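You operate a simulated robot arm through the tools that you are given. There is no shell and no other tool.

You run a simulated robot arm. Do the job below in one go: nothing can be reset, and whatever is moved stays where it is left.

## Task
Run the suction pump, draw the black-ringed beaker empty, park the hose, switch off.

The check looks at the end state, three seconds after you hand in, the way a careful person would. Anything else that was tipped, shoved, dropped, spilled or broken makes it a failure.

## Robot
A 6-joint arm with a three-finger gripper, fixed in place. Base frame: the origin is at the foot of the arm, x ahead of it, y to its left, z up. Readings come in cm, rad, newtons and seconds.
Its first joint turns from -2.897 to 2.897 rad. Payload 4.89 kg.
The TCP is the grasp point between the finger pads, 3 cm short of the fingertips. In the tool frame z runs along the fingers and y along their closing line. Largest opening 16.4 cm; the body of the gripper starts 12.5 cm behind the TCP.
Orientation is that of the tool frame in the base frame, as a unit quaternion [x, y, z, w]. With the fingers straight down and closing along the base's y, the tool's x points along the base's -x, its y along +y and its z along -z.

## Interface
- The arm moves only by the tool apply_moves. Its argument "series" is a list of rows, each a list of 3 entries, a list of its own where there are three numbers: the finger opening in m, from 0 to 0.164, then the shift along the tool's x, y, z in units of 200 mm (1.0 is 200 mm), then the turn, a rotation vector about the tool's x, y, z in units of 180 degrees (1.0 is 180 degrees). In form: [[grip, [dx, dy, dz], [ax, ay, az]], ...]. A call has 1 to 20 rows; each row is the pose to reach, as a shift and turn from the pose commanded when the call began, along the tool's axes at that moment. A call with a number of a shift or a turn outside -1 to 1 is refused whole. Rows are played at 5 a second. More than 5 cm and 0.15 rad between two rows, or a gripper value outside its range, and nothing of the call is played. A pose out of reach is approached as far as the arm can. The call stops where the force on the tool passes 40 N (or 10 N more than at its start, if that is more) or the arm is blocked; 0.2 s more then pass. Each finger travels about 10.8 cm/s and halts on what it meets, pressing with about 27 N; the grip force reading is that of the motor and also rises with nothing between the fingers. The clock runs only during rows and for 0.2 s after the last one: add rows that repeat a pose to give the fingers time. The reply holds the time, the measured pose of the TCP, the force on the tool along the base axes, the opening and the grip force, in the units named above and with some noise, with the torque about the TCP (base axes, N m) and any sound that the robot's microphone picked up.
- Cameras (640 x 400 px; columns grow to the right, rows downward): "scene" is fixed at [4.23, -64.84, 120.63]; the picture's right is [0.90, -0.43, 0.00], its down [-0.11, -0.24, -0.96] and it looks along [0.41, 0.87, -0.27] (base axes); focal length 317 px, centre (320, 200). "wrist" rides on the gripper at [7.6, -0.2, -15.2] in the tool frame; the picture's right is [0.02, 1.00, 0.00], its down [-0.88, 0.02, -0.47] and it looks along [-0.47, 0.01, 0.88] (tool axes); focal length 247 px, centre (320, 200). There is no depth. A picture from a camera that has moved, and an enlarged one, comes with that camera's place and axes in the base frame and with its lens. The place of the scene camera against the robot may be out by one fixed shift of up to 2.5 cm in any direction.
- grab_frame(camera): a new picture of that camera. The clock stands still meanwhile.
- move_column(by): slides the trunk up (or, below 0, down) by that many cm; the arm rides with it, the base frame stays. It gives what a move gives, with no picture.
- zoom(camera, box): a new picture of the part [left, top, right, bottom] of that camera's present view, enlarged. The clock stands still meanwhile.
- job_done(): hands the job in; it is judged then, once.

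Places have to be worked out from the pictures, the camera data and where the tool is seen. Open the gripper and draw the arm clear of the work before you hand the job in, unless the task says otherwise.

The tools are called after "Call:" as a command line: name --argument value ..., lists and objects as JSON in quotes. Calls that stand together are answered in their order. apply_moves: Moves the arm, as the interface text tells. Its arguments: {"type":"object","properties":{"series":{"type":"array"}},"required":["series"]} The other tools are called the same way: move_column (by) slides the trunk up or down; grab_frame (camera) takes a picture; zoom (camera, box) takes an enlarged picture of a part of a camera's view; job_done () hands the job in.

At the start:

```text
time_s: 0.0
ee_pos: [27.48, 57.17, 84.77]
tool_rot: [0.004, 1.0, 0.001, 0.0]
force: [1.0, -0.7, -0.3]
ft_torque: [0.01, -0.02, 0.01]
finger_gap: 16.42
grasp_force: 0.0
trunk travel left (down, up): [-10.0, 29.0]
```

scene: 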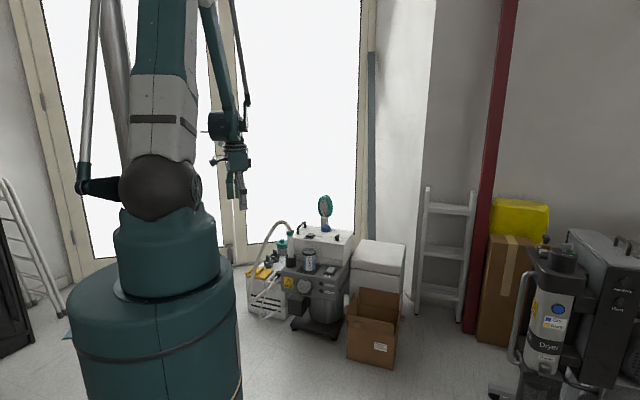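
wrist: 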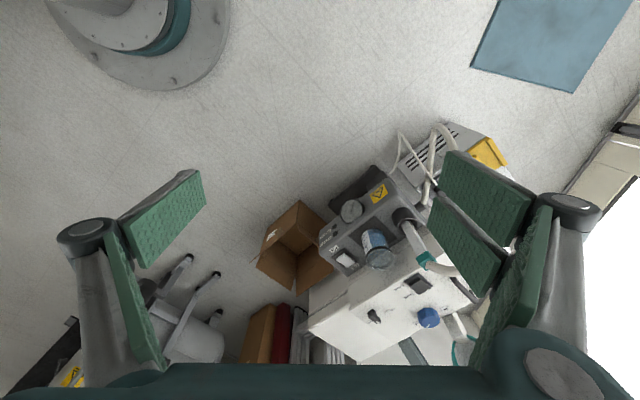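

I start by looking more closely at the work area around the pump, as seen by both cameras.

Call:
zoom --camera "scene" --box '[230, 180, 420, 350]'

Call:
zoom --camera "wrist" --box '[300, 110, 520, 370]'

```text
2.35 times, centred on (325, 265) of scene
camera zoom: at [4.23, -64.84, 120.63], right [0.9, -0.43, 0.0], down [-0.11, -0.24, -0.96], along [0.41, 0.87, -0.27], focal length 746 px, centre (308, 47)
```

zoom: 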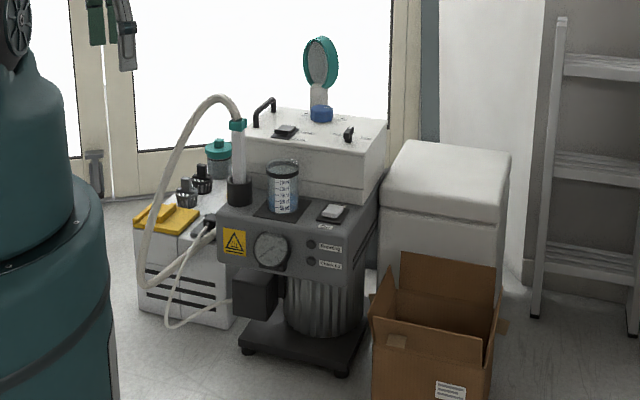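

```text
1.54 times, centred on (410, 240) of wrist
camera zoom: at [19.9, 57.01, 100.29], right [-0.01, 1.0, 0.0], down [0.88, 0.01, 0.47], along [0.47, 0.01, -0.88], focal length 380 px, centre (182, 138)
```

zoom: 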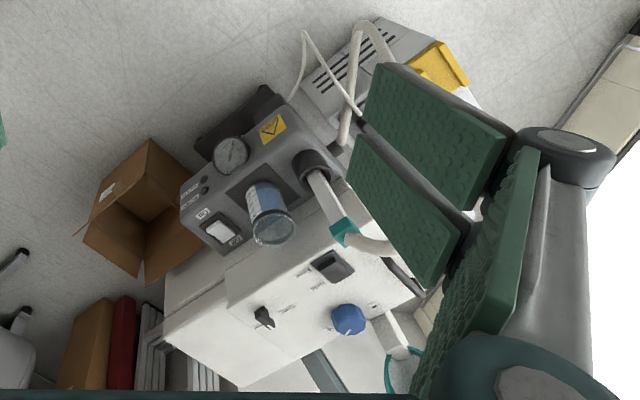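

The pump, a beaker and the hose wand in a black cup are visible. I zoom harder to read labels and identify the beaker(s).

Call:
zoom --camera "scene" --box '[290, 225, 350, 285]'

Call:
zoom --camera "scene" --box '[245, 215, 305, 275]'

Call:
zoom --camera "scene" --box '[270, 260, 350, 320]'

Call:
zoom --camera "wrist" --box '[320, 170, 440, 280]'

Call:
zoom --camera "wrist" --box '[350, 250, 500, 370]'

```text
6.67 times, centred on (320, 255) of scene
camera zoom: at [4.23, -64.84, 120.63], right [0.9, -0.43, 0.0], down [-0.11, -0.24, -0.96], along [0.41, 0.87, -0.27], focal length 2114 px, centre (320, -167)
```

zoom: 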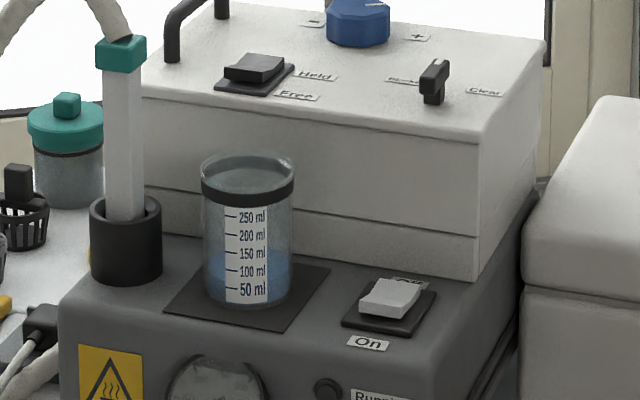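

```text
6.67 times, centred on (275, 245) of scene
camera zoom: at [4.23, -64.84, 120.63], right [0.9, -0.43, 0.0], down [-0.11, -0.24, -0.96], along [0.41, 0.87, -0.27], focal length 2114 px, centre (620, -100)
```

zoom: 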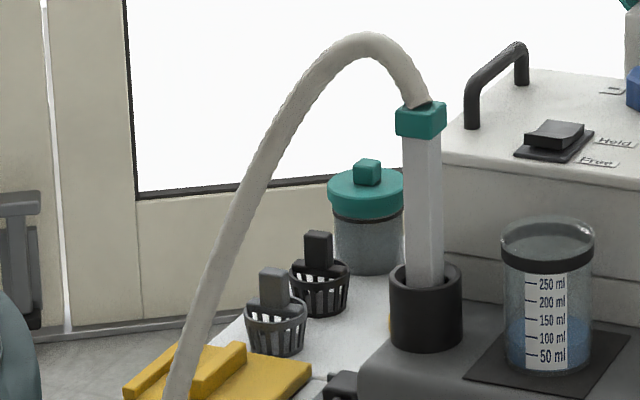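

```text
6.67 times, centred on (310, 290) of scene
camera zoom: at [4.23, -64.84, 120.63], right [0.9, -0.43, 0.0], down [-0.11, -0.24, -0.96], along [0.41, 0.87, -0.27], focal length 2114 px, centre (387, -400)
```

zoom: 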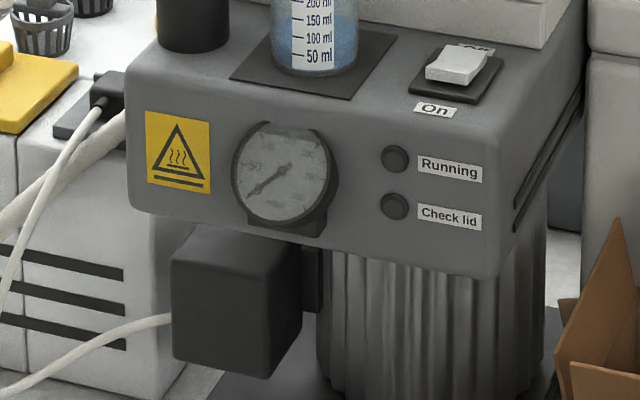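

```text
3.64 times, centred on (380, 225) of wrist
camera zoom: at [19.9, 57.01, 100.29], right [-0.01, 1.0, 0.0], down [0.88, 0.01, 0.47], along [0.47, 0.01, -0.88], focal length 898 px, centre (102, 109)
```

zoom: 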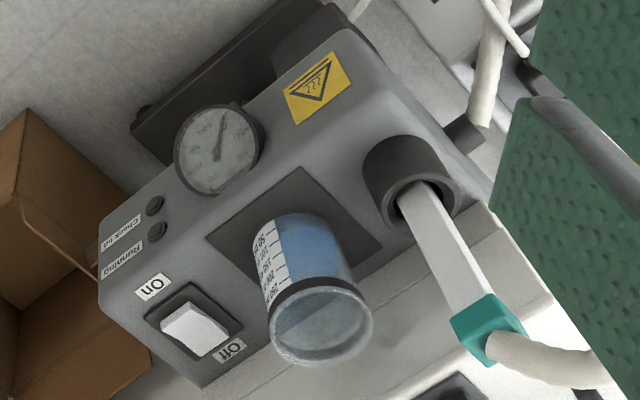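

```text
3.33 times, centred on (425, 310) of wrist
camera zoom: at [19.9, 57.01, 100.29], right [-0.01, 1.0, 0.0], down [0.88, 0.01, 0.47], along [0.47, 0.01, -0.88], focal length 823 px, centre (-30, -167)
```

zoom: 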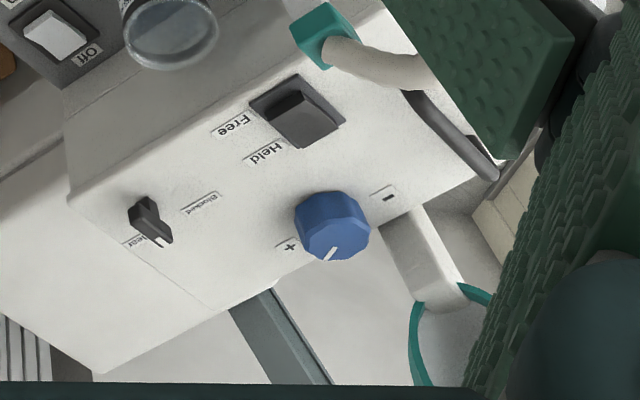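

Combining both cameras, I judge: beaker rim at about (63.4, 73.7, 50.5), wand cap at (55.7, 80.5, 60), holder mouth at (55.7, 80.4, 45.5), and the On/Off rocker at (71.9, 65.8, 42). The pump front faces the arm, with a yaw of about 48°. I stay high, turn the tool by +48° about base z, and move over the front of the pump for a cleaner wrist view.

Call:
apply_moves --series '[[0.164, [-0.154, -0.035, 0], [0, 0, -0.0443]], [0.164, [-0.308, -0.07, 0], [0, 0, -0.0886]], [0.164, [-0.4625, -0.105, 0], [0, 0, -0.1329]], [0.164, [-0.617, -0.14, 0], [0, 0, -0.1772]], [0.164, [-0.771, -0.175, 0], [0, 0, -0.2215]], [0.164, [-0.925, -0.21, 0], [0, 0, -0.2656]], [0.164, [-0.925, -0.21, 0], [0, 0, -0.2656]]]'

```text
time_s: 1.6
ee_pos: [45.67, 52.95, 84.92]
tool_rot: [-0.401, 0.916, 0.0, -0.001]
force: [0.1, -0.8, -0.7]
ft_torque: [-0.07, -0.06, 0.01]
finger_gap: 16.43
grasp_force: 0.0
trunk travel left (down, up): [-10.0, 29.0]
```

The arm is now at (45.7, 53.0, 84.9) with the intended yaw. I take a new wrist picture and a scene picture.

Call:
grab_frame --camera "wrist"

Call:
grab_frame --camera "scene"

```text
taken
camera wrist: at [40.67, 47.14, 100.4], right [-0.75, 0.66, 0.0], down [0.58, 0.66, 0.47], along [0.31, 0.35, -0.88], focal length 247 px, centre (320, 200)
```

wrist: 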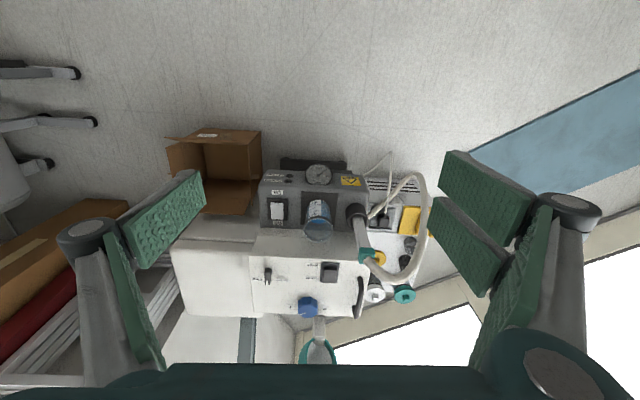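

```text
taken
```

scene: 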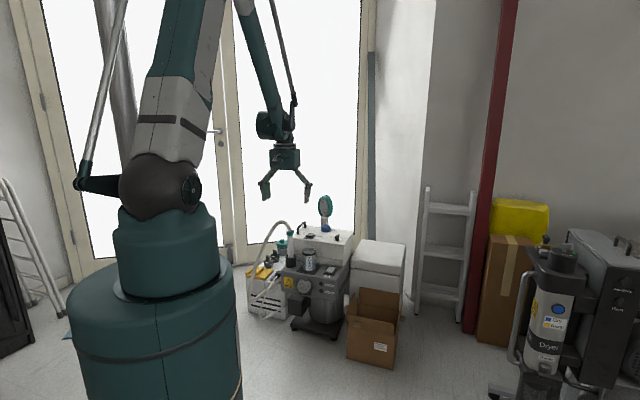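

The wrist view now shows the whole top of the pump, clear of the fingers. I zoom into the deck, the panel behind it, and the left-hand tray.

Call:
zoom --camera "wrist" --box '[245, 150, 375, 250]'

Call:
zoom --camera "wrist" --box '[340, 150, 450, 310]'

Call:
zoom --camera "wrist" --box '[240, 240, 380, 340]'

Call:
zoom --camera "scene" --box '[260, 190, 360, 270]'

```text
4.00 times, centred on (310, 200) of wrist
camera zoom: at [40.67, 47.14, 100.4], right [-0.75, 0.66, 0.0], down [0.58, 0.66, 0.47], along [0.31, 0.35, -0.88], focal length 988 px, centre (360, 200)
```

zoom: 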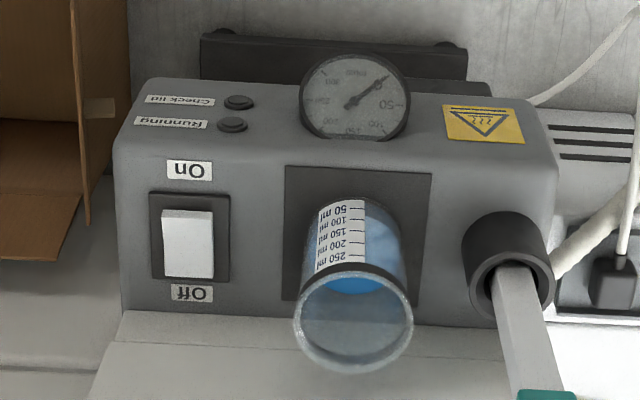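

```text
2.50 times, centred on (395, 230) of wrist
camera zoom: at [40.67, 47.14, 100.4], right [-0.75, 0.66, 0.0], down [0.58, 0.66, 0.47], along [0.31, 0.35, -0.88], focal length 617 px, centre (132, 125)
```

zoom: 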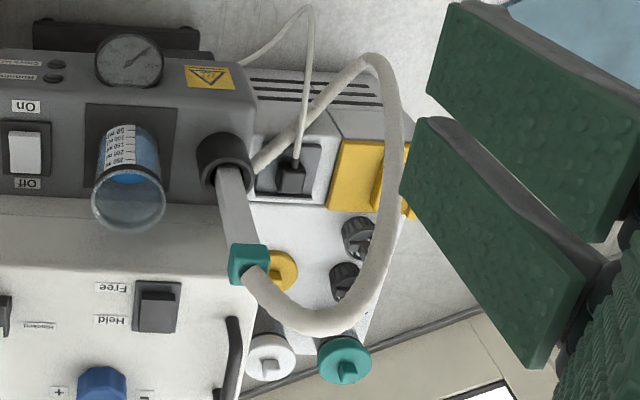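

```text
4.00 times, centred on (310, 290) of wrist
camera zoom: at [40.67, 47.14, 100.4], right [-0.75, 0.66, 0.0], down [0.58, 0.66, 0.47], along [0.31, 0.35, -0.88], focal length 988 px, centre (360, -160)
```

zoom: 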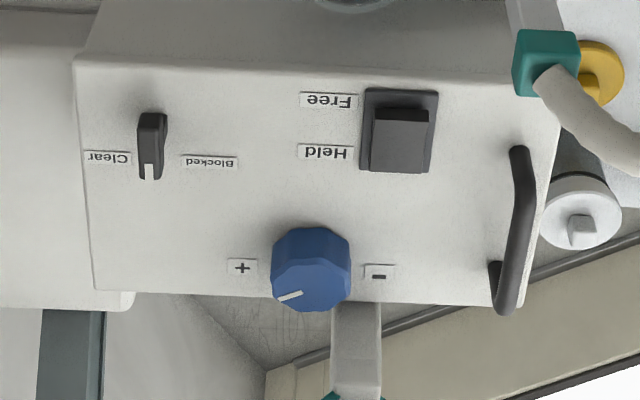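

```text
5.00 times, centred on (310, 230) of scene
camera zoom: at [4.23, -64.84, 120.63], right [0.9, -0.43, 0.0], down [-0.11, -0.24, -0.96], along [0.41, 0.87, -0.27], focal length 1586 px, centre (370, 50)
```

zoom: 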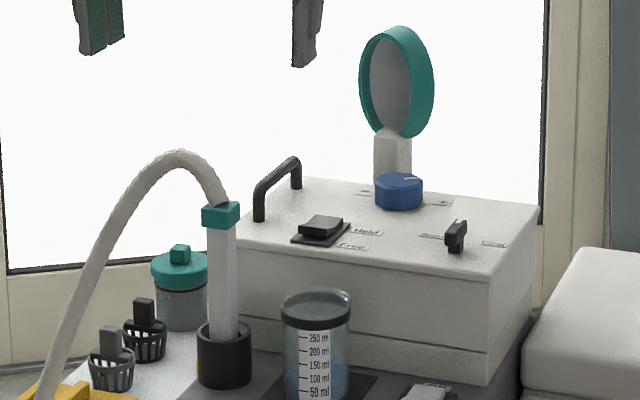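

The rocker's "On" end faces the robot, and the beaker holds roughly 110 ml and stands on the black pad. I move over the rocker at a safe height while closing the fingers, so I can line up the tip.

Call:
apply_moves --series '[[0.164, [-0.2, -0.1, 0], [0, 0, 0]], [0.12, [-0.4, -0.2, 0], [0, 0, 0]], [0.08, [-0.6, -0.3, 0], [0, 0, 0]], [0.04, [-0.8, -0.4, 0], [0, 0, 0]], [0.0, [-1.0, -0.5, 0], [0, 0, 0]], [0.0, [-1.0, -0.5, 0.2], [0, 0, 0]], [0.0, [-1.0, -0.5, 0.4], [0, 0, 0]], [0.0, [-1.0, -0.5, 0.6], [0, 0, 0]], [0.0, [-1.0, -0.5, 0.6], [0, 0, 0]]]'

Call:
grab_frame --camera "wrist"

Call:
grab_frame --camera "scene"

```text
time_s: 3.6
ee_pos: [66.8, 60.62, 73.12]
tool_rot: [-0.401, 0.916, 0.0, 0.001]
force: [0.0, -0.1, -0.3]
ft_torque: [0.01, -0.03, 0.02]
finger_gap: 0.02
grasp_force: 26.9
trunk travel left (down, up): [-10.0, 29.0]
```

```text
taken
camera wrist: at [61.82, 54.8, 88.54], right [-0.75, 0.66, 0.0], down [0.58, 0.66, 0.47], along [0.31, 0.35, -0.88], focal length 247 px, centre (320, 200)
```

wrist: 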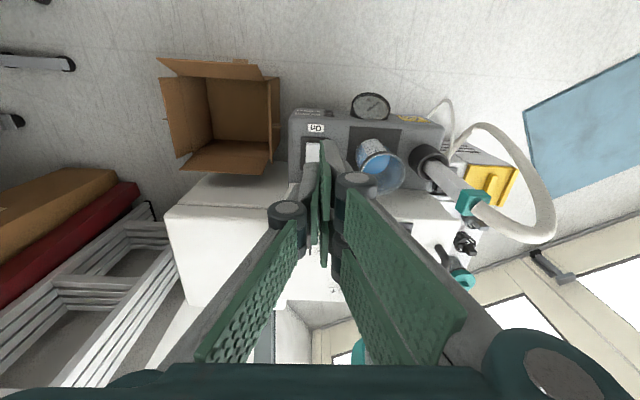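

```text
taken
```

scene: 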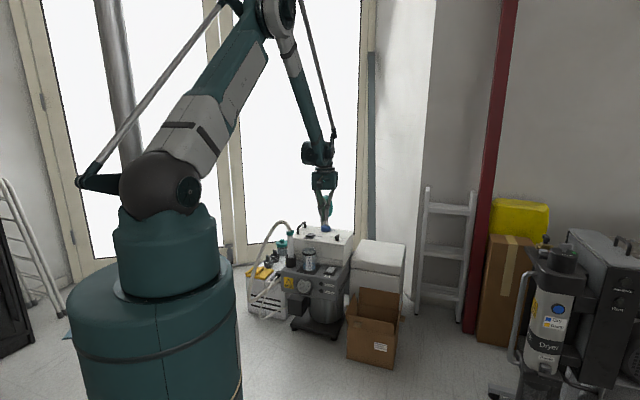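

The closed tip now hangs close to above the rocker. I zoom in for measurements.

Call:
zoom --camera "wrist" --box '[270, 90, 430, 210]'

Call:
zoom --camera "scene" --box '[275, 170, 375, 290]'

```text
3.33 times, centred on (350, 150) of wrist
camera zoom: at [61.82, 54.8, 88.54], right [-0.75, 0.66, 0.0], down [0.58, 0.66, 0.47], along [0.31, 0.35, -0.88], focal length 823 px, centre (220, 367)
```

zoom: 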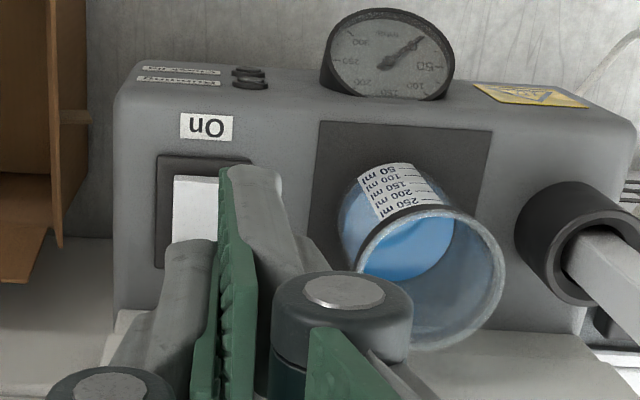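

```text
3.33 times, centred on (325, 230) of scene
camera zoom: at [4.23, -64.84, 120.63], right [0.9, -0.43, 0.0], down [-0.11, -0.24, -0.96], along [0.41, 0.87, -0.27], focal length 1057 px, centre (303, 100)
```

zoom: 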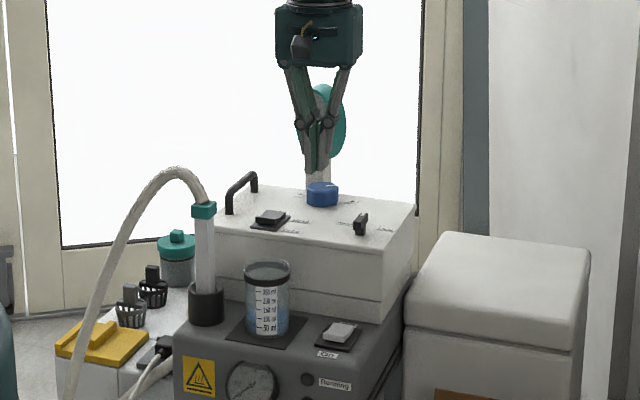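

From the two wrist views, I judge the rocker spans from (70.7, 63.3) at the On end to (74.7, 67.2) at the Off end, with its top at about z 42–43. I move the closed tip over the On half at (71.4, 64.0) and come part way down.

Call:
apply_moves --series '[[0.0, [-0.14, -0.027, 0], [0, 0, 0]], [0.0, [-0.281, -0.054, 0.1], [0, 0, 0]], [0.0, [-0.281, -0.054, 0.3], [0, 0, 0]], [0.0, [-0.281, -0.054, 0.5], [0, 0, 0]], [0.0, [-0.281, -0.054, 0.7], [0, 0, 0]], [0.0, [-0.281, -0.054, 0.9], [0, 0, 0]], [0.0, [-0.281, -0.054, 1.0], [0, 0, 0]], [0.0, [-0.281, -0.054, 1.0], [0, 0, 0]]]'

Call:
zoom --camera "wrist" --box '[220, 60, 420, 220]'

Call:
zoom --camera "scene" --box '[285, 190, 365, 290]'

```text
time_s: 5.4
ee_pos: [71.57, 64.36, 52.93]
tool_rot: [-0.401, 0.916, 0.0, -0.001]
force: [0.1, -0.6, 0.2]
ft_torque: [0.04, 0.01, 0.0]
finger_gap: 0.0
grasp_force: 27.5
trunk travel left (down, up): [-10.0, 29.0]
```

```text
2.50 times, centred on (320, 140) of wrist
camera zoom: at [66.6, 58.57, 68.44], right [-0.75, 0.66, 0.0], down [0.58, 0.66, 0.47], along [0.31, 0.35, -0.88], focal length 617 px, centre (320, 350)
```

zoom: 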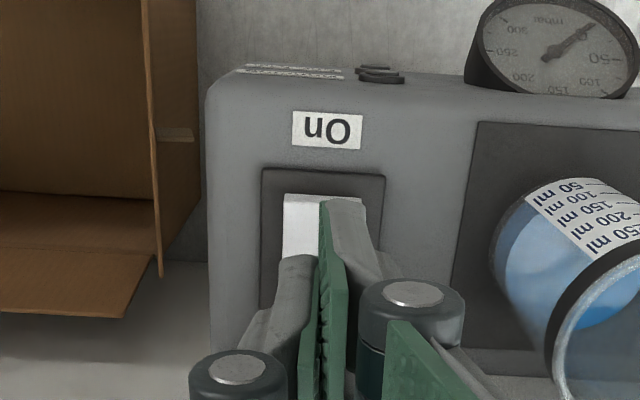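

```text
4.00 times, centred on (325, 240) of scene
camera zoom: at [4.23, -64.84, 120.63], right [0.9, -0.43, 0.0], down [-0.11, -0.24, -0.96], along [0.41, 0.87, -0.27], focal length 1269 px, centre (300, 40)
```

zoom: 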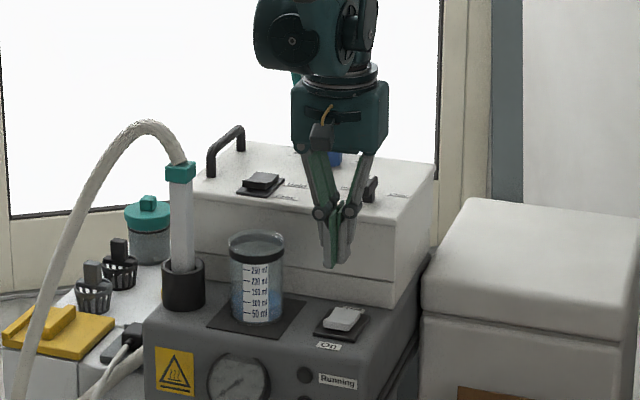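

The On edge of the rocker measures about (70.9, 63.7), and the tip is centred on the On half, about 1 cm inside that edge. I descend toward contact in small steps.

Call:
apply_moves --series '[[0.0, [0, 0, 0.15], [0, 0, 0]], [0.0, [0, 0, 0.25], [0, 0, 0]], [0.0, [0, 0, 0.28], [0, 0, 0]], [0.0, [0, 0, 0.3], [0, 0, 0]], [0.0, [0, 0, 0.3], [0, 0, 0]]]'

Call:
zoom --camera "wrist" --box '[220, 60, 420, 220]'

Call:
zoom --camera "scene" --box '[300, 230, 360, 290]'

```text
time_s: 6.6
ee_pos: [71.53, 64.24, 46.83]
tool_rot: [-0.401, 0.916, 0.0, 0.0]
force: [0.4, -0.1, -0.5]
ft_torque: [0.02, -0.02, 0.01]
finger_gap: 0.03
grasp_force: 27.2
trunk travel left (down, up): [-10.0, 29.0]
```

```text
2.50 times, centred on (320, 140) of wrist
camera zoom: at [66.51, 58.37, 62.41], right [-0.75, 0.66, 0.0], down [0.58, 0.66, 0.47], along [0.31, 0.35, -0.88], focal length 617 px, centre (320, 350)
```

zoom: 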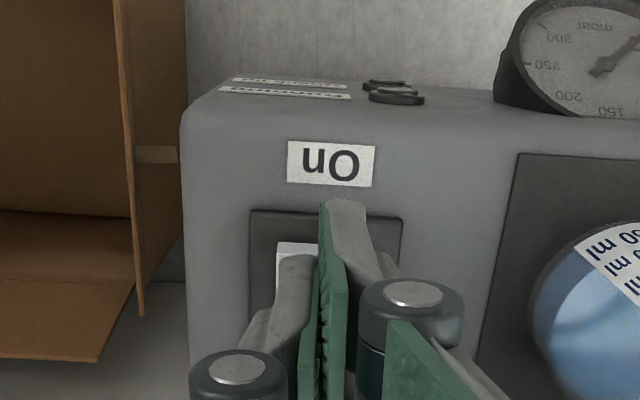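

```text
6.67 times, centred on (330, 260) of scene
camera zoom: at [4.23, -64.84, 120.63], right [0.9, -0.43, 0.0], down [-0.11, -0.24, -0.96], along [0.41, 0.87, -0.27], focal length 2114 px, centre (253, -200)
```

zoom: 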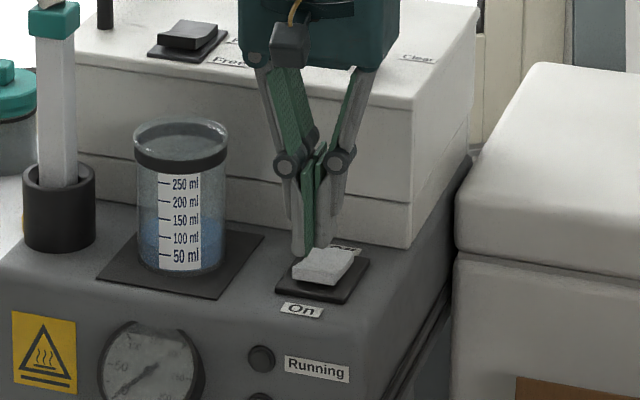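

The tip is still roughly 1–1.5 cm above the raised On half. I continue down in 2.5 mm steps and watch the force.

Call:
apply_moves --series '[[0.0, [0, 0, 0.0125], [0, 0, 0]], [0.0, [0, 0, 0.025], [0, 0, 0]], [0.0, [0, 0, 0.0375], [0, 0, 0]], [0.0, [0, 0, 0.05], [0, 0, 0]], [0.0, [0, 0, 0.05], [0, 0, 0]]]'

```text
time_s: 7.8
ee_pos: [71.45, 64.22, 45.92]
tool_rot: [-0.401, 0.916, -0.001, 0.0]
force: [-0.4, 0.3, -0.2]
ft_torque: [-0.02, 0.02, -0.02]
finger_gap: 0.0
grasp_force: 27.2
trunk travel left (down, up): [-10.0, 29.0]
```

No contact yet at TCP z 45.9. I go on down in 1.5 mm steps.

Call:
apply_moves --series '[[0.0, [0, 0, 0.0075], [0, 0, 0]], [0.0, [0, 0, 0.015], [0, 0, 0]], [0.0, [0, 0, 0.0225], [0, 0, 0]], [0.0, [0, 0, 0.03], [0, 0, 0]], [0.0, [0, 0, 0.03], [0, 0, 0]]]'

Call:
zoom --camera "scene" --box '[300, 230, 360, 290]'

```text
time_s: 9.0
ee_pos: [71.43, 64.08, 45.29]
tool_rot: [-0.401, 0.916, 0.0, 0.0]
force: [0.5, -0.3, -0.6]
ft_torque: [-0.02, -0.05, -0.01]
finger_gap: 0.01
grasp_force: 27.2
trunk travel left (down, up): [-10.0, 29.0]
```

```text
6.67 times, centred on (330, 260) of scene
camera zoom: at [4.23, -64.84, 120.63], right [0.9, -0.43, 0.0], down [-0.11, -0.24, -0.96], along [0.41, 0.87, -0.27], focal length 2114 px, centre (253, -200)
```

zoom: 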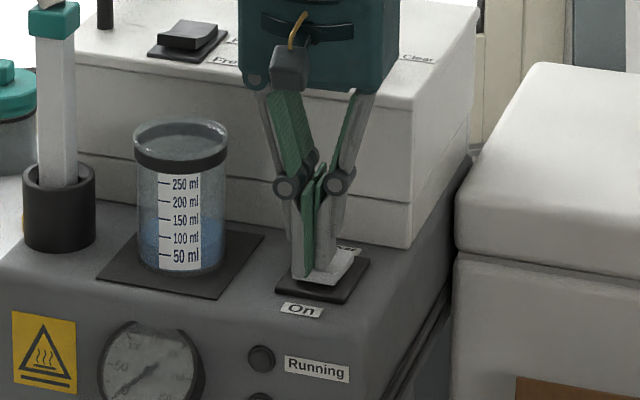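

The tip is now almost on the On half of the rocker. I continue down slowly.

Call:
apply_moves --series '[[0.0, [0, 0, 0.0075], [0, 0, 0]], [0.0, [0, 0, 0.015], [0, 0, 0]], [0.0, [0, 0, 0.0225], [0, 0, 0]], [0.0, [0, 0, 0.03], [0, 0, 0]], [0.0, [0, 0, 0.03], [0, 0, 0]]]'

Call:
zoom --camera "scene" --box '[300, 230, 360, 290]'

```text
time_s: 10.2
ee_pos: [71.4, 64.1, 44.6]
tool_rot: [-0.401, 0.916, 0.0, 0.0]
force: [0.8, 1.1, 0.9]
ft_torque: [0.01, -0.04, 0.0]
finger_gap: 0.6
grasp_force: 46.0
trunk travel left (down, up): [-10.0, 29.0]
```

```text
6.67 times, centred on (330, 260) of scene
camera zoom: at [4.23, -64.84, 120.63], right [0.9, -0.43, 0.0], down [-0.11, -0.24, -0.96], along [0.41, 0.87, -0.27], focal length 2114 px, centre (253, -200)
```

zoom: 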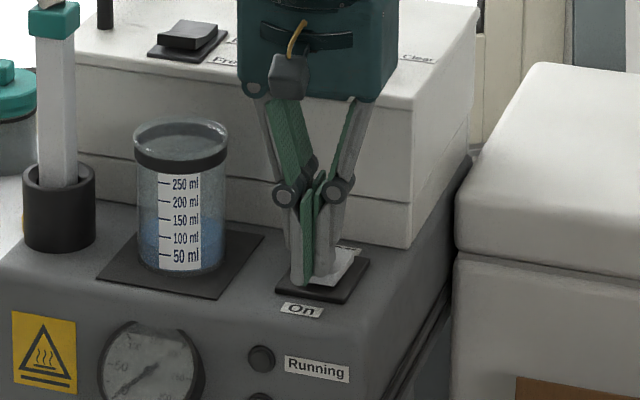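

The fingers were pushed apart by 6 mm, so there is contact. I look from the wrist camera before pressing further.

Call:
zoom --camera "wrist" --box '[240, 110, 400, 230]'

Call:
zoom --camera "scene" --box '[315, 245, 345, 275]'

```text
3.33 times, centred on (320, 170) of wrist
camera zoom: at [66.43, 58.37, 60.04], right [-0.75, 0.66, 0.0], down [0.58, 0.66, 0.47], along [0.31, 0.35, -0.88], focal length 823 px, centre (320, 300)
```

zoom: 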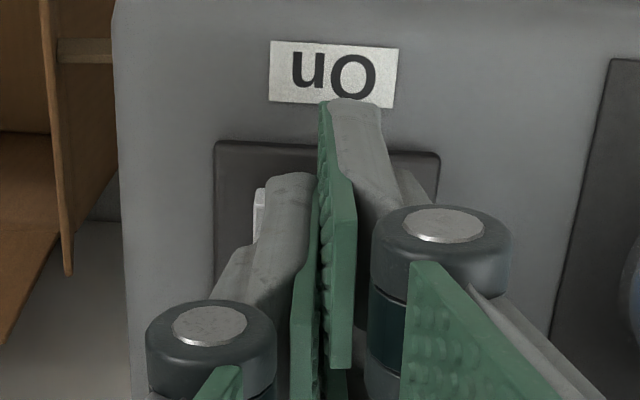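

```text
13.33 times, centred on (330, 260) of scene
camera zoom: at [4.23, -64.84, 120.63], right [0.9, -0.43, 0.0], down [-0.11, -0.24, -0.96], along [0.41, 0.87, -0.27], focal length 4229 px, centre (187, -600)
```

zoom: 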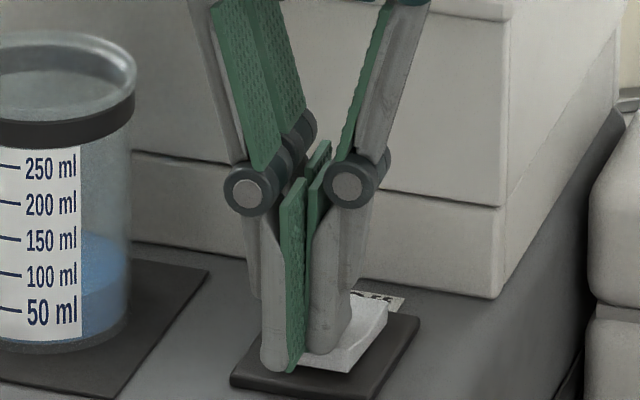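

The picture suggests that one finger slid past the rocker's left edge, pushing the fingers apart. I lift by 4 cm and look at how the rocker and fingertips really lie.

Call:
apply_moves --series '[[0.0, [0, 0, -0.05], [0, 0, 0]], [0.0, [0, 0, -0.2], [0, 0, 0]], [0.0, [0, 0, -0.2], [0, 0, 0]]]'

Call:
zoom --camera "scene" --box '[300, 230, 360, 290]'

Call:
zoom --camera "wrist" --box '[220, 80, 420, 240]'

Call:
zoom --camera "scene" --box '[315, 225, 345, 265]'

```text
time_s: 11.0
ee_pos: [71.38, 64.1, 48.54]
tool_rot: [-0.401, 0.916, 0.0, 0.0]
force: [0.8, -0.3, -0.4]
ft_torque: [-0.01, 0.02, 0.0]
finger_gap: 0.01
grasp_force: 45.5
trunk travel left (down, up): [-10.0, 29.0]
```

```text
6.67 times, centred on (330, 260) of scene
camera zoom: at [4.23, -64.84, 120.63], right [0.9, -0.43, 0.0], down [-0.11, -0.24, -0.96], along [0.41, 0.87, -0.27], focal length 2114 px, centre (253, -200)
```

zoom: 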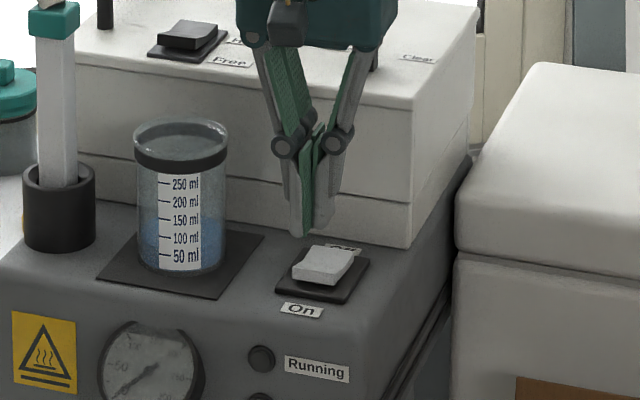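

```text
2.50 times, centred on (320, 160) of wrist
camera zoom: at [66.38, 58.46, 63.97], right [-0.75, 0.66, 0.0], down [0.58, 0.66, 0.47], along [0.31, 0.35, -0.88], focal length 617 px, centre (320, 300)
```

zoom: 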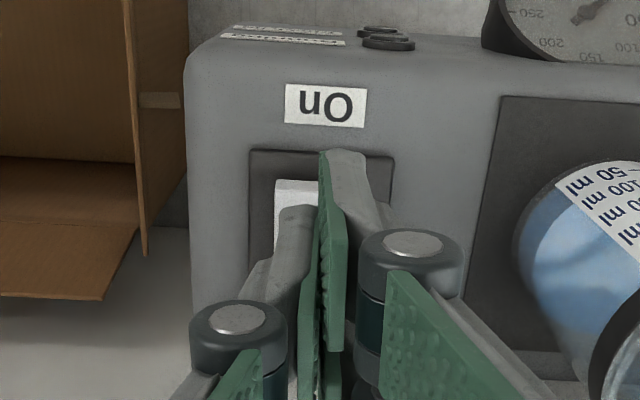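

```text
10.00 times, centred on (330, 245) of scene
camera zoom: at [4.23, -64.84, 120.63], right [0.9, -0.43, 0.0], down [-0.11, -0.24, -0.96], along [0.41, 0.87, -0.27], focal length 3171 px, centre (220, -250)
```

zoom: 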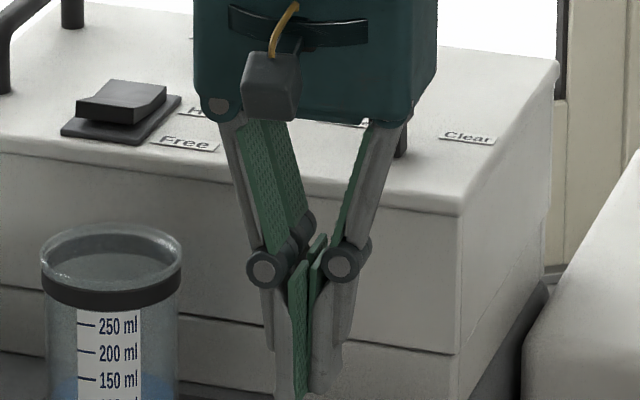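

I see now that the gripper has two fingers on its +y side and a single one on its −y side, so closed they straddle the rocker edge badly. The rocker itself is still unchanged. I open to 3 cm, still above it, and shift so that only the single −y finger is over the On half.

Call:
apply_moves --series '[[0.03, [0, 0.05, 0], [0, 0, 0]], [0.03, [0, 0.0975, 0], [0, 0, 0]], [0.03, [0, 0.0975, 0], [0, 0, 0]], [0.03, [0, 0.0975, 0], [0, 0, 0]]]'

Call:
zoom --camera "wrist" --box '[220, 80, 420, 240]'

Call:
zoom --camera "scene" --box '[300, 230, 360, 290]'

```text
time_s: 12.0
ee_pos: [70.02, 65.55, 48.5]
tool_rot: [-0.401, 0.916, 0.0, 0.001]
force: [0.4, -1.0, -0.7]
ft_torque: [0.01, -0.01, -0.02]
finger_gap: 3.02
grasp_force: 0.0
trunk travel left (down, up): [-10.0, 29.0]
```

```text
2.50 times, centred on (320, 160) of wrist
camera zoom: at [65.0, 59.69, 63.97], right [-0.75, 0.66, 0.0], down [0.58, 0.66, 0.47], along [0.31, 0.35, -0.88], focal length 617 px, centre (320, 300)
```

zoom: 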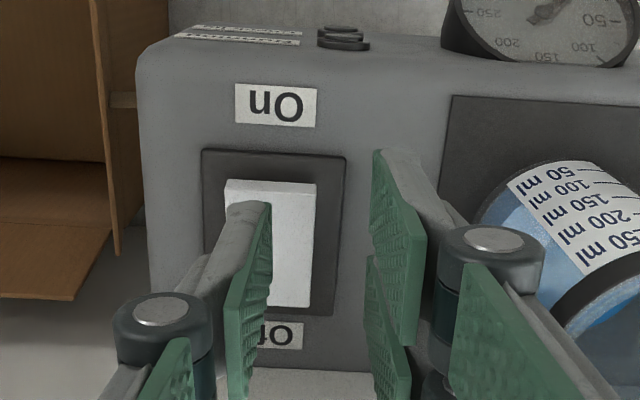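

```text
6.67 times, centred on (330, 260) of scene
camera zoom: at [4.23, -64.84, 120.63], right [0.9, -0.43, 0.0], down [-0.11, -0.24, -0.96], along [0.41, 0.87, -0.27], focal length 2114 px, centre (253, -200)
```

zoom: 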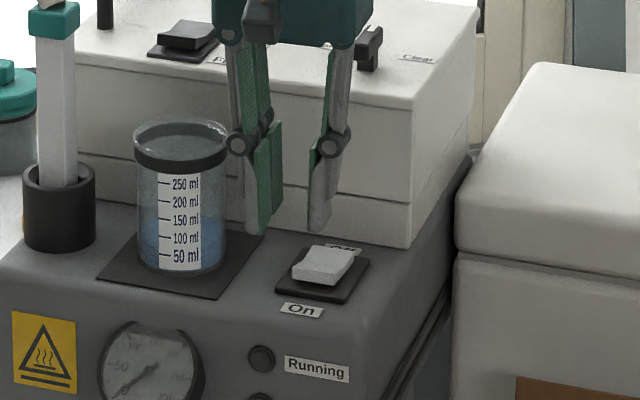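

Now the single finger is clearly over the On half, and the rest of the gripper is off the rocker and clear of the beaker. I descend gently onto the On half.

Call:
apply_moves --series '[[0.03, [-0.01, 0, 0.08], [0, 0, 0]], [0.03, [-0.01, 0, 0.16], [0, 0, 0]], [0.03, [-0.01, 0, 0.17], [0, 0, 0]], [0.03, [-0.01, 0, 0.18], [0, 0, 0]], [0.03, [-0.01, 0, 0.19], [0, 0, 0]], [0.03, [-0.01, 0, 0.2], [0, 0, 0]], [0.03, [-0.01, 0, 0.2], [0, 0, 0]]]'

Call:
zoom --camera "wrist" --box '[220, 80, 420, 240]'

Call:
zoom --camera "scene" --box '[300, 230, 360, 290]'

```text
time_s: 13.6
ee_pos: [70.14, 65.64, 44.67]
tool_rot: [-0.401, 0.916, 0.0, 0.0]
force: [-0.4, 0.5, 1.0]
ft_torque: [0.0, -0.03, 0.01]
finger_gap: 2.99
grasp_force: 0.1
trunk travel left (down, up): [-10.0, 29.0]
```

```text
2.50 times, centred on (320, 160) of wrist
camera zoom: at [65.14, 59.82, 60.01], right [-0.75, 0.66, 0.0], down [0.58, 0.66, 0.47], along [0.31, 0.35, -0.88], focal length 617 px, centre (320, 300)
```

zoom: 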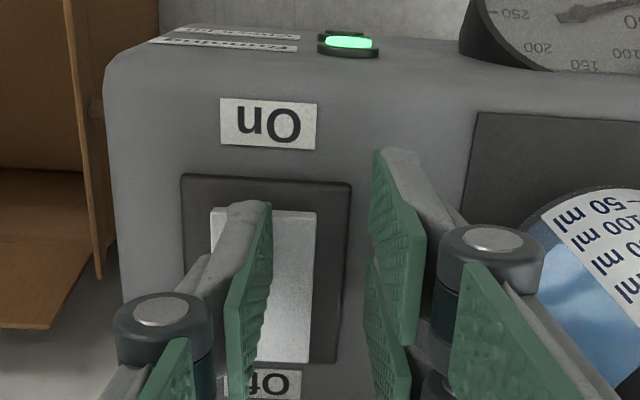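

```text
6.67 times, centred on (330, 260) of scene
camera zoom: at [4.23, -64.84, 120.63], right [0.9, -0.43, 0.0], down [-0.11, -0.24, -0.96], along [0.41, 0.87, -0.27], focal length 2114 px, centre (253, -200)
```

zoom: 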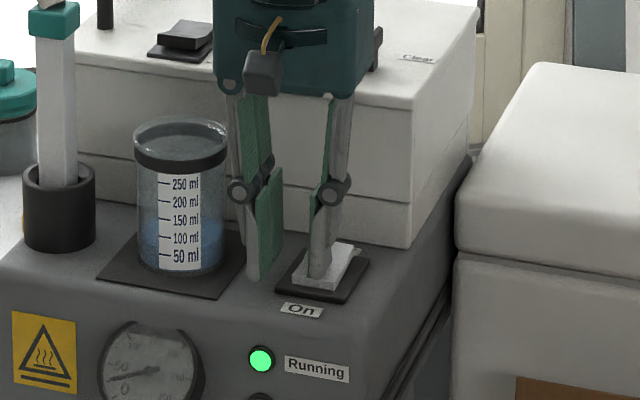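

The green Running lamp is lit. I lift off and check that the rocker latched and which lamps stay on.

Call:
apply_moves --series '[[0.03, [0, 0, -0.05], [0, 0, 0]], [0.03, [0, 0, -0.25], [0, 0, 0]], [0.03, [0, 0, -0.48], [0, 0, 0]], [0.03, [0, 0, -0.72], [0, 0, 0]], [0.03, [0, 0, -0.95], [0, 0, 0]], [0.03, [0, 0, -0.95], [0, 0, 0]]]'

Call:
zoom --camera "scene" --box '[285, 225, 365, 305]'

Call:
grab_frame --camera "wrist"

```text
time_s: 15.0
ee_pos: [69.82, 65.59, 63.53]
tool_rot: [-0.401, 0.916, 0.0, 0.0]
force: [-0.2, 0.0, -0.1]
ft_torque: [-0.02, 0.05, 0.03]
finger_gap: 2.99
grasp_force: 0.0
trunk travel left (down, up): [-10.0, 29.0]
```

```text
5.00 times, centred on (325, 265) of scene
camera zoom: at [4.23, -64.84, 120.63], right [0.9, -0.43, 0.0], down [-0.11, -0.24, -0.96], along [0.41, 0.87, -0.27], focal length 1586 px, centre (295, -125)
```

zoom: 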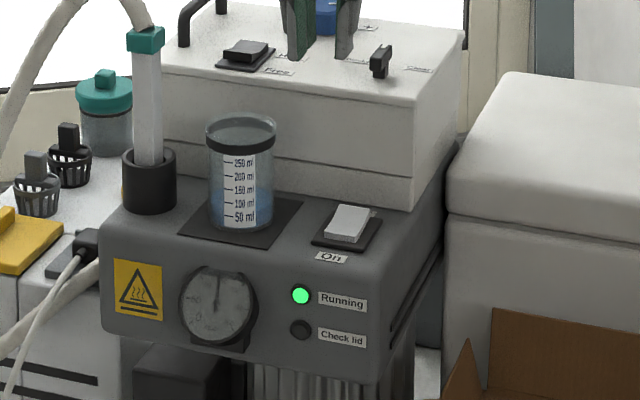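

```text
taken
camera wrist: at [64.85, 59.75, 78.9], right [-0.75, 0.66, 0.0], down [0.58, 0.66, 0.47], along [0.31, 0.35, -0.88], focal length 247 px, centre (320, 200)
```

wrist: 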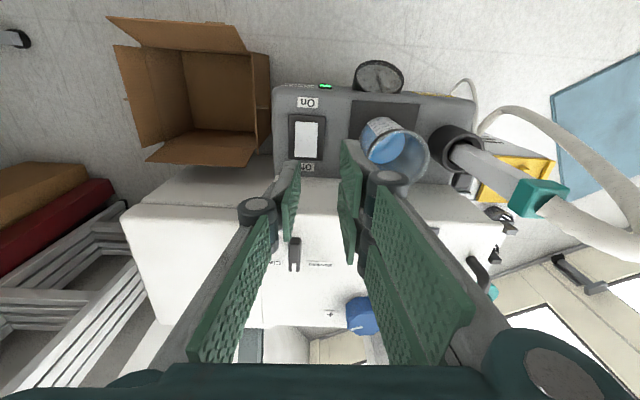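

The pump is latched On: Running is green, Check lid is dark, and the gauge has risen. Next I fetch the wand. I rise well above the hose arch (about z 67), turn +90° so the fingers close along the pump's depth (the hose leaves sideways between them), and move over the wand at about (56.7, 80.8).

Call:
apply_moves --series '[[0.06, [0, 0, -0.22], [0, 0, 0]], [0.06, [0, 0, -0.44], [0, 0, 0]], [0.06, [0, 0, -0.65], [0, 0, 0]], [0.06, [-0.01, 0.09, -0.65], [0, 0, -0.0455]], [0.06, [-0.02, 0.18, -0.65], [0, 0, -0.0909]], [0.06, [-0.03, 0.27, -0.65], [0, 0, -0.1364]], [0.06, [-0.04, 0.36, -0.65], [0, 0, -0.1818]], [0.06, [-0.05, 0.45, -0.65], [0, 0, -0.2273]], [0.06, [-0.06, 0.54, -0.65], [0, 0, -0.2727]], [0.06, [-0.06, 0.63, -0.65], [0, 0, -0.3182]], [0.06, [-0.06, 0.72, -0.65], [0, 0, -0.3636]], [0.06, [-0.06, 0.81, -0.65], [0, 0, -0.4091]], [0.06, [-0.06, 0.9, -0.65], [0, 0, -0.4545]], [0.06, [-0.06, 0.99, -0.65], [0, 0, -0.5]], [0.06, [-0.06, 0.99, -0.65], [0, 0, -0.5]]]'

Call:
grab_frame --camera "wrist"

Call:
zoom --camera "scene" --box '[240, 150, 360, 290]'

```text
time_s: 18.2
ee_pos: [56.57, 79.89, 76.6]
tool_rot: [0.932, -0.363, 0.0, 0.0]
force: [-0.3, 0.3, 0.3]
ft_torque: [0.03, 0.01, 0.04]
finger_gap: 6.03
grasp_force: 0.1
trunk travel left (down, up): [-10.0, 29.0]
```

```text
taken
camera wrist: at [62.32, 74.78, 92.14], right [-0.66, -0.75, 0.0], down [-0.66, 0.58, 0.47], along [-0.36, 0.31, -0.88], focal length 247 px, centre (320, 200)
```

wrist: 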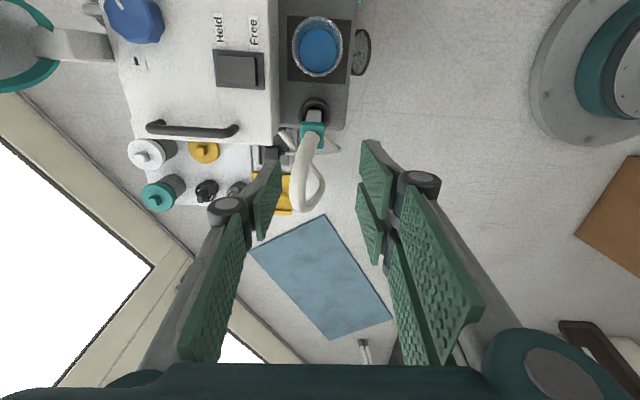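

```text
2.86 times, centred on (300, 220) of scene
camera zoom: at [4.23, -64.84, 120.63], right [0.9, -0.43, 0.0], down [-0.11, -0.24, -0.96], along [0.41, 0.87, -0.27], focal length 906 px, centre (377, 143)
```

zoom: 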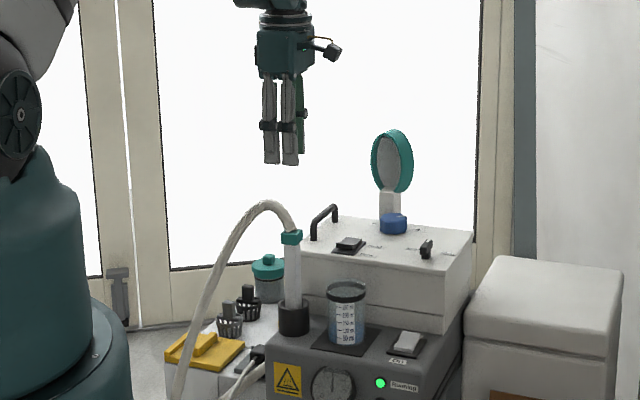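

Reach is fine here, and the wrist view shows the wand, hose and beaker cleanly. I zoom in to pin down the cap, holder and beaker in this view.

Call:
zoom --camera "wrist" --box '[250, 0, 400, 230]'

Call:
zoom --camera "wrist" --box '[270, 85, 350, 155]'

Call:
zoom --camera "wrist" --box '[280, 5, 360, 85]'

```text
1.74 times, centred on (325, 115) of wrist
camera zoom: at [62.32, 74.78, 92.14], right [-0.66, -0.75, 0.0], down [-0.66, 0.58, 0.47], along [-0.36, 0.31, -0.88], focal length 430 px, centre (311, 348)
```

zoom: 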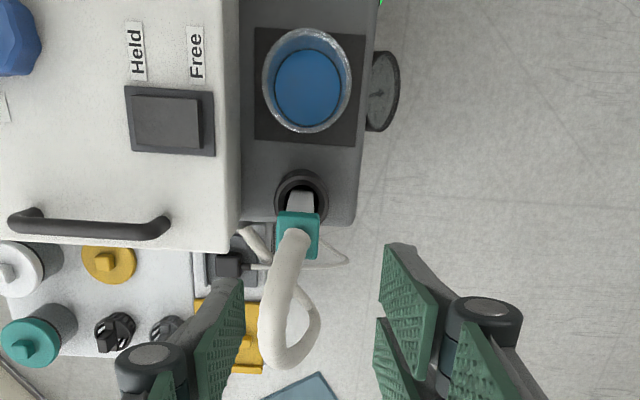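

```text
5.71 times, centred on (310, 120) of wrist
camera zoom: at [62.32, 74.78, 92.14], right [-0.66, -0.75, 0.0], down [-0.66, 0.58, 0.47], along [-0.36, 0.31, -0.88], focal length 1411 px, centre (377, 657)
```

zoom: 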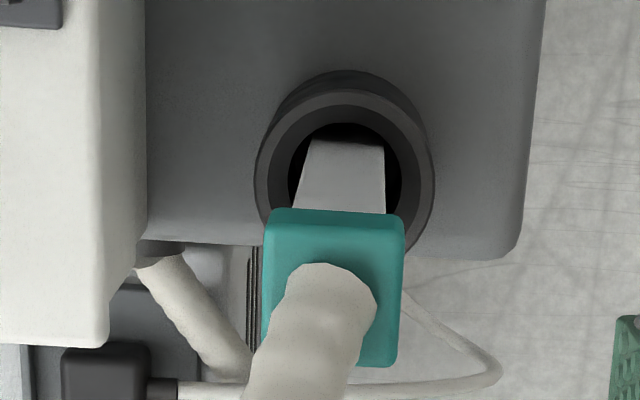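

```text
5.00 times, centred on (320, 45) of wrist
camera zoom: at [62.32, 74.78, 92.14], right [-0.66, -0.75, 0.0], down [-0.66, 0.58, 0.47], along [-0.36, 0.31, -0.88], focal length 1235 px, centre (320, 975)
```

zoom: 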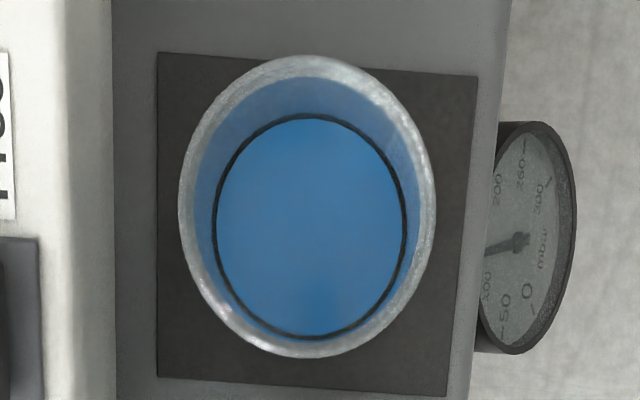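

This view puts the cap top at (57.2, 80.65, ~60), with the holder mouth directly below it, so the wand stands vertical. The cap is about 3.2 cm square, the shaft about 2 cm, and the beaker centre is near (64.4, 73.2). The hose leaves sideways between my fingers, so I descend around the cap to TCP z ≈ 59.2 with a 6 cm opening.

Call:
apply_moves --series '[[0.06, [0, -0.049, 0.1], [0, 0, 0]], [0.06, [-0.003, -0.049, 0.3], [0, 0, 0]], [0.06, [-0.003, -0.049, 0.48], [0, 0, 0]], [0.06, [-0.003, -0.049, 0.6], [0, 0, 0]], [0.06, [-0.003, -0.049, 0.6], [0, 0, 0]]]'

Call:
grab_frame --camera "wrist"

Call:
zoom --camera "scene" --box '[240, 190, 340, 290]'

```text
time_s: 19.4
ee_pos: [56.92, 80.56, 64.49]
tool_rot: [0.931, -0.364, 0.0, 0.0]
force: [0.4, -0.3, -0.2]
ft_torque: [0.02, -0.02, 0.01]
finger_gap: 6.03
grasp_force: 0.0
trunk travel left (down, up): [-10.0, 29.0]
```

```text
taken
camera wrist: at [62.71, 75.46, 79.95], right [-0.66, -0.75, 0.0], down [-0.66, 0.58, 0.47], along [-0.35, 0.31, -0.88], focal length 247 px, centre (320, 200)
```

wrist: 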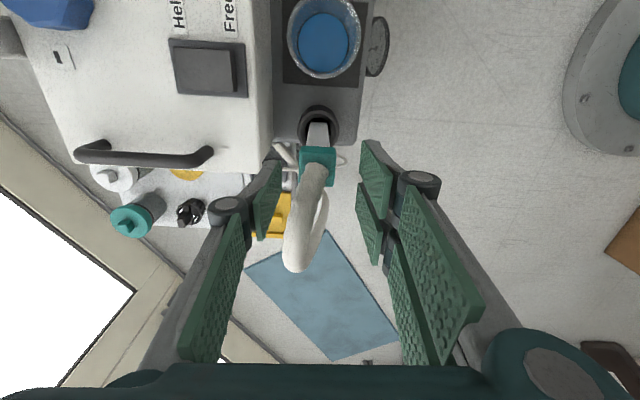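

```text
4.00 times, centred on (290, 240) of scene
camera zoom: at [4.23, -64.84, 120.63], right [0.9, -0.43, 0.0], down [-0.11, -0.24, -0.96], along [0.41, 0.87, -0.27], focal length 1269 px, centre (440, 40)
```

zoom: 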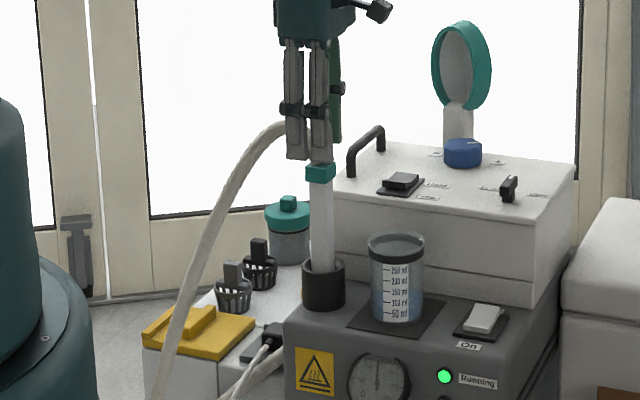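

The fingers straddle the cap well and the hose passes between them. I zoom in to check centring before the last few centimetres.

Call:
zoom --camera "wrist" --box '[240, 90, 400, 210]'

```text
3.33 times, centred on (320, 150) of wrist
camera zoom: at [62.71, 75.46, 79.95], right [-0.66, -0.75, 0.0], down [-0.66, 0.58, 0.47], along [-0.35, 0.31, -0.88], focal length 823 px, centre (320, 367)
```

zoom: 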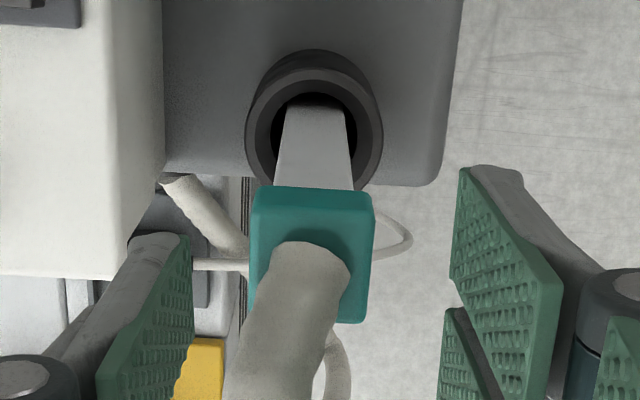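

The cap centre comes out at (57.1, 80.6), within 2 mm of the tool axis. I descend the last 5.3 cm and then close on the cap.

Call:
apply_moves --series '[[0.06, [0.005, -0.008, 0.1], [0, 0, 0]], [0.06, [0.005, -0.008, 0.2], [0, 0, 0]], [0.06, [0.005, -0.008, 0.265], [0, 0, 0]], [0.06, [0.005, -0.008, 0.265], [0, 0, 0]]]'

Call:
zoom --camera "wrist" --box '[240, 90, 400, 250]'

Call:
zoom --camera "scene" --box '[270, 200, 330, 280]'

```text
time_s: 20.4
ee_pos: [57.11, 80.8, 59.33]
tool_rot: [0.931, -0.365, 0.0, 0.0]
force: [-1.0, 0.7, 0.3]
ft_torque: [0.02, -0.03, -0.01]
finger_gap: 5.99
grasp_force: 0.1
trunk travel left (down, up): [-10.0, 29.0]
```

```text
2.50 times, centred on (320, 170) of wrist
camera zoom: at [62.88, 75.65, 74.75], right [-0.66, -0.75, 0.0], down [-0.66, 0.58, 0.47], along [-0.35, 0.31, -0.88], focal length 617 px, centre (320, 275)
```

zoom: 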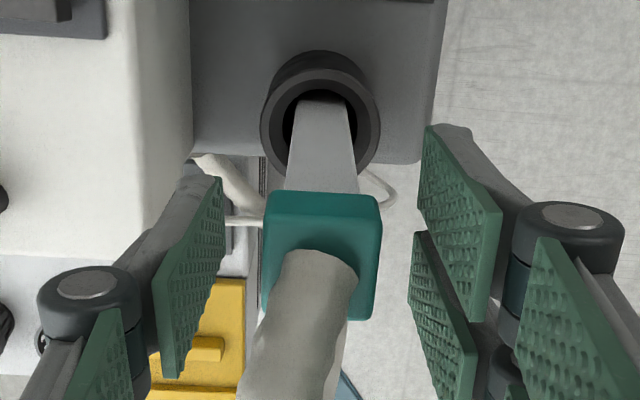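

```text
5.00 times, centred on (300, 240) of scene
camera zoom: at [4.23, -64.84, 120.63], right [0.9, -0.43, 0.0], down [-0.11, -0.24, -0.96], along [0.41, 0.87, -0.27], focal length 1586 px, centre (420, 0)
```

zoom: 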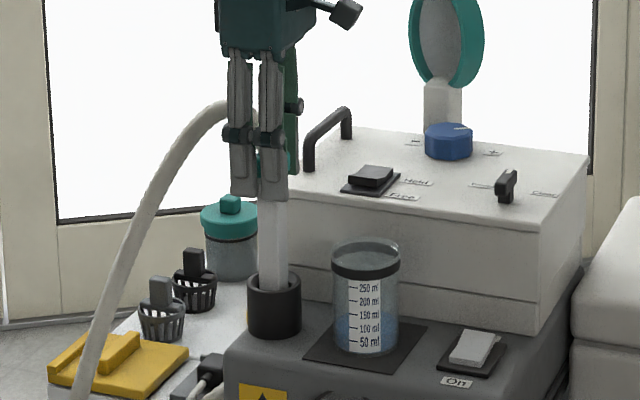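

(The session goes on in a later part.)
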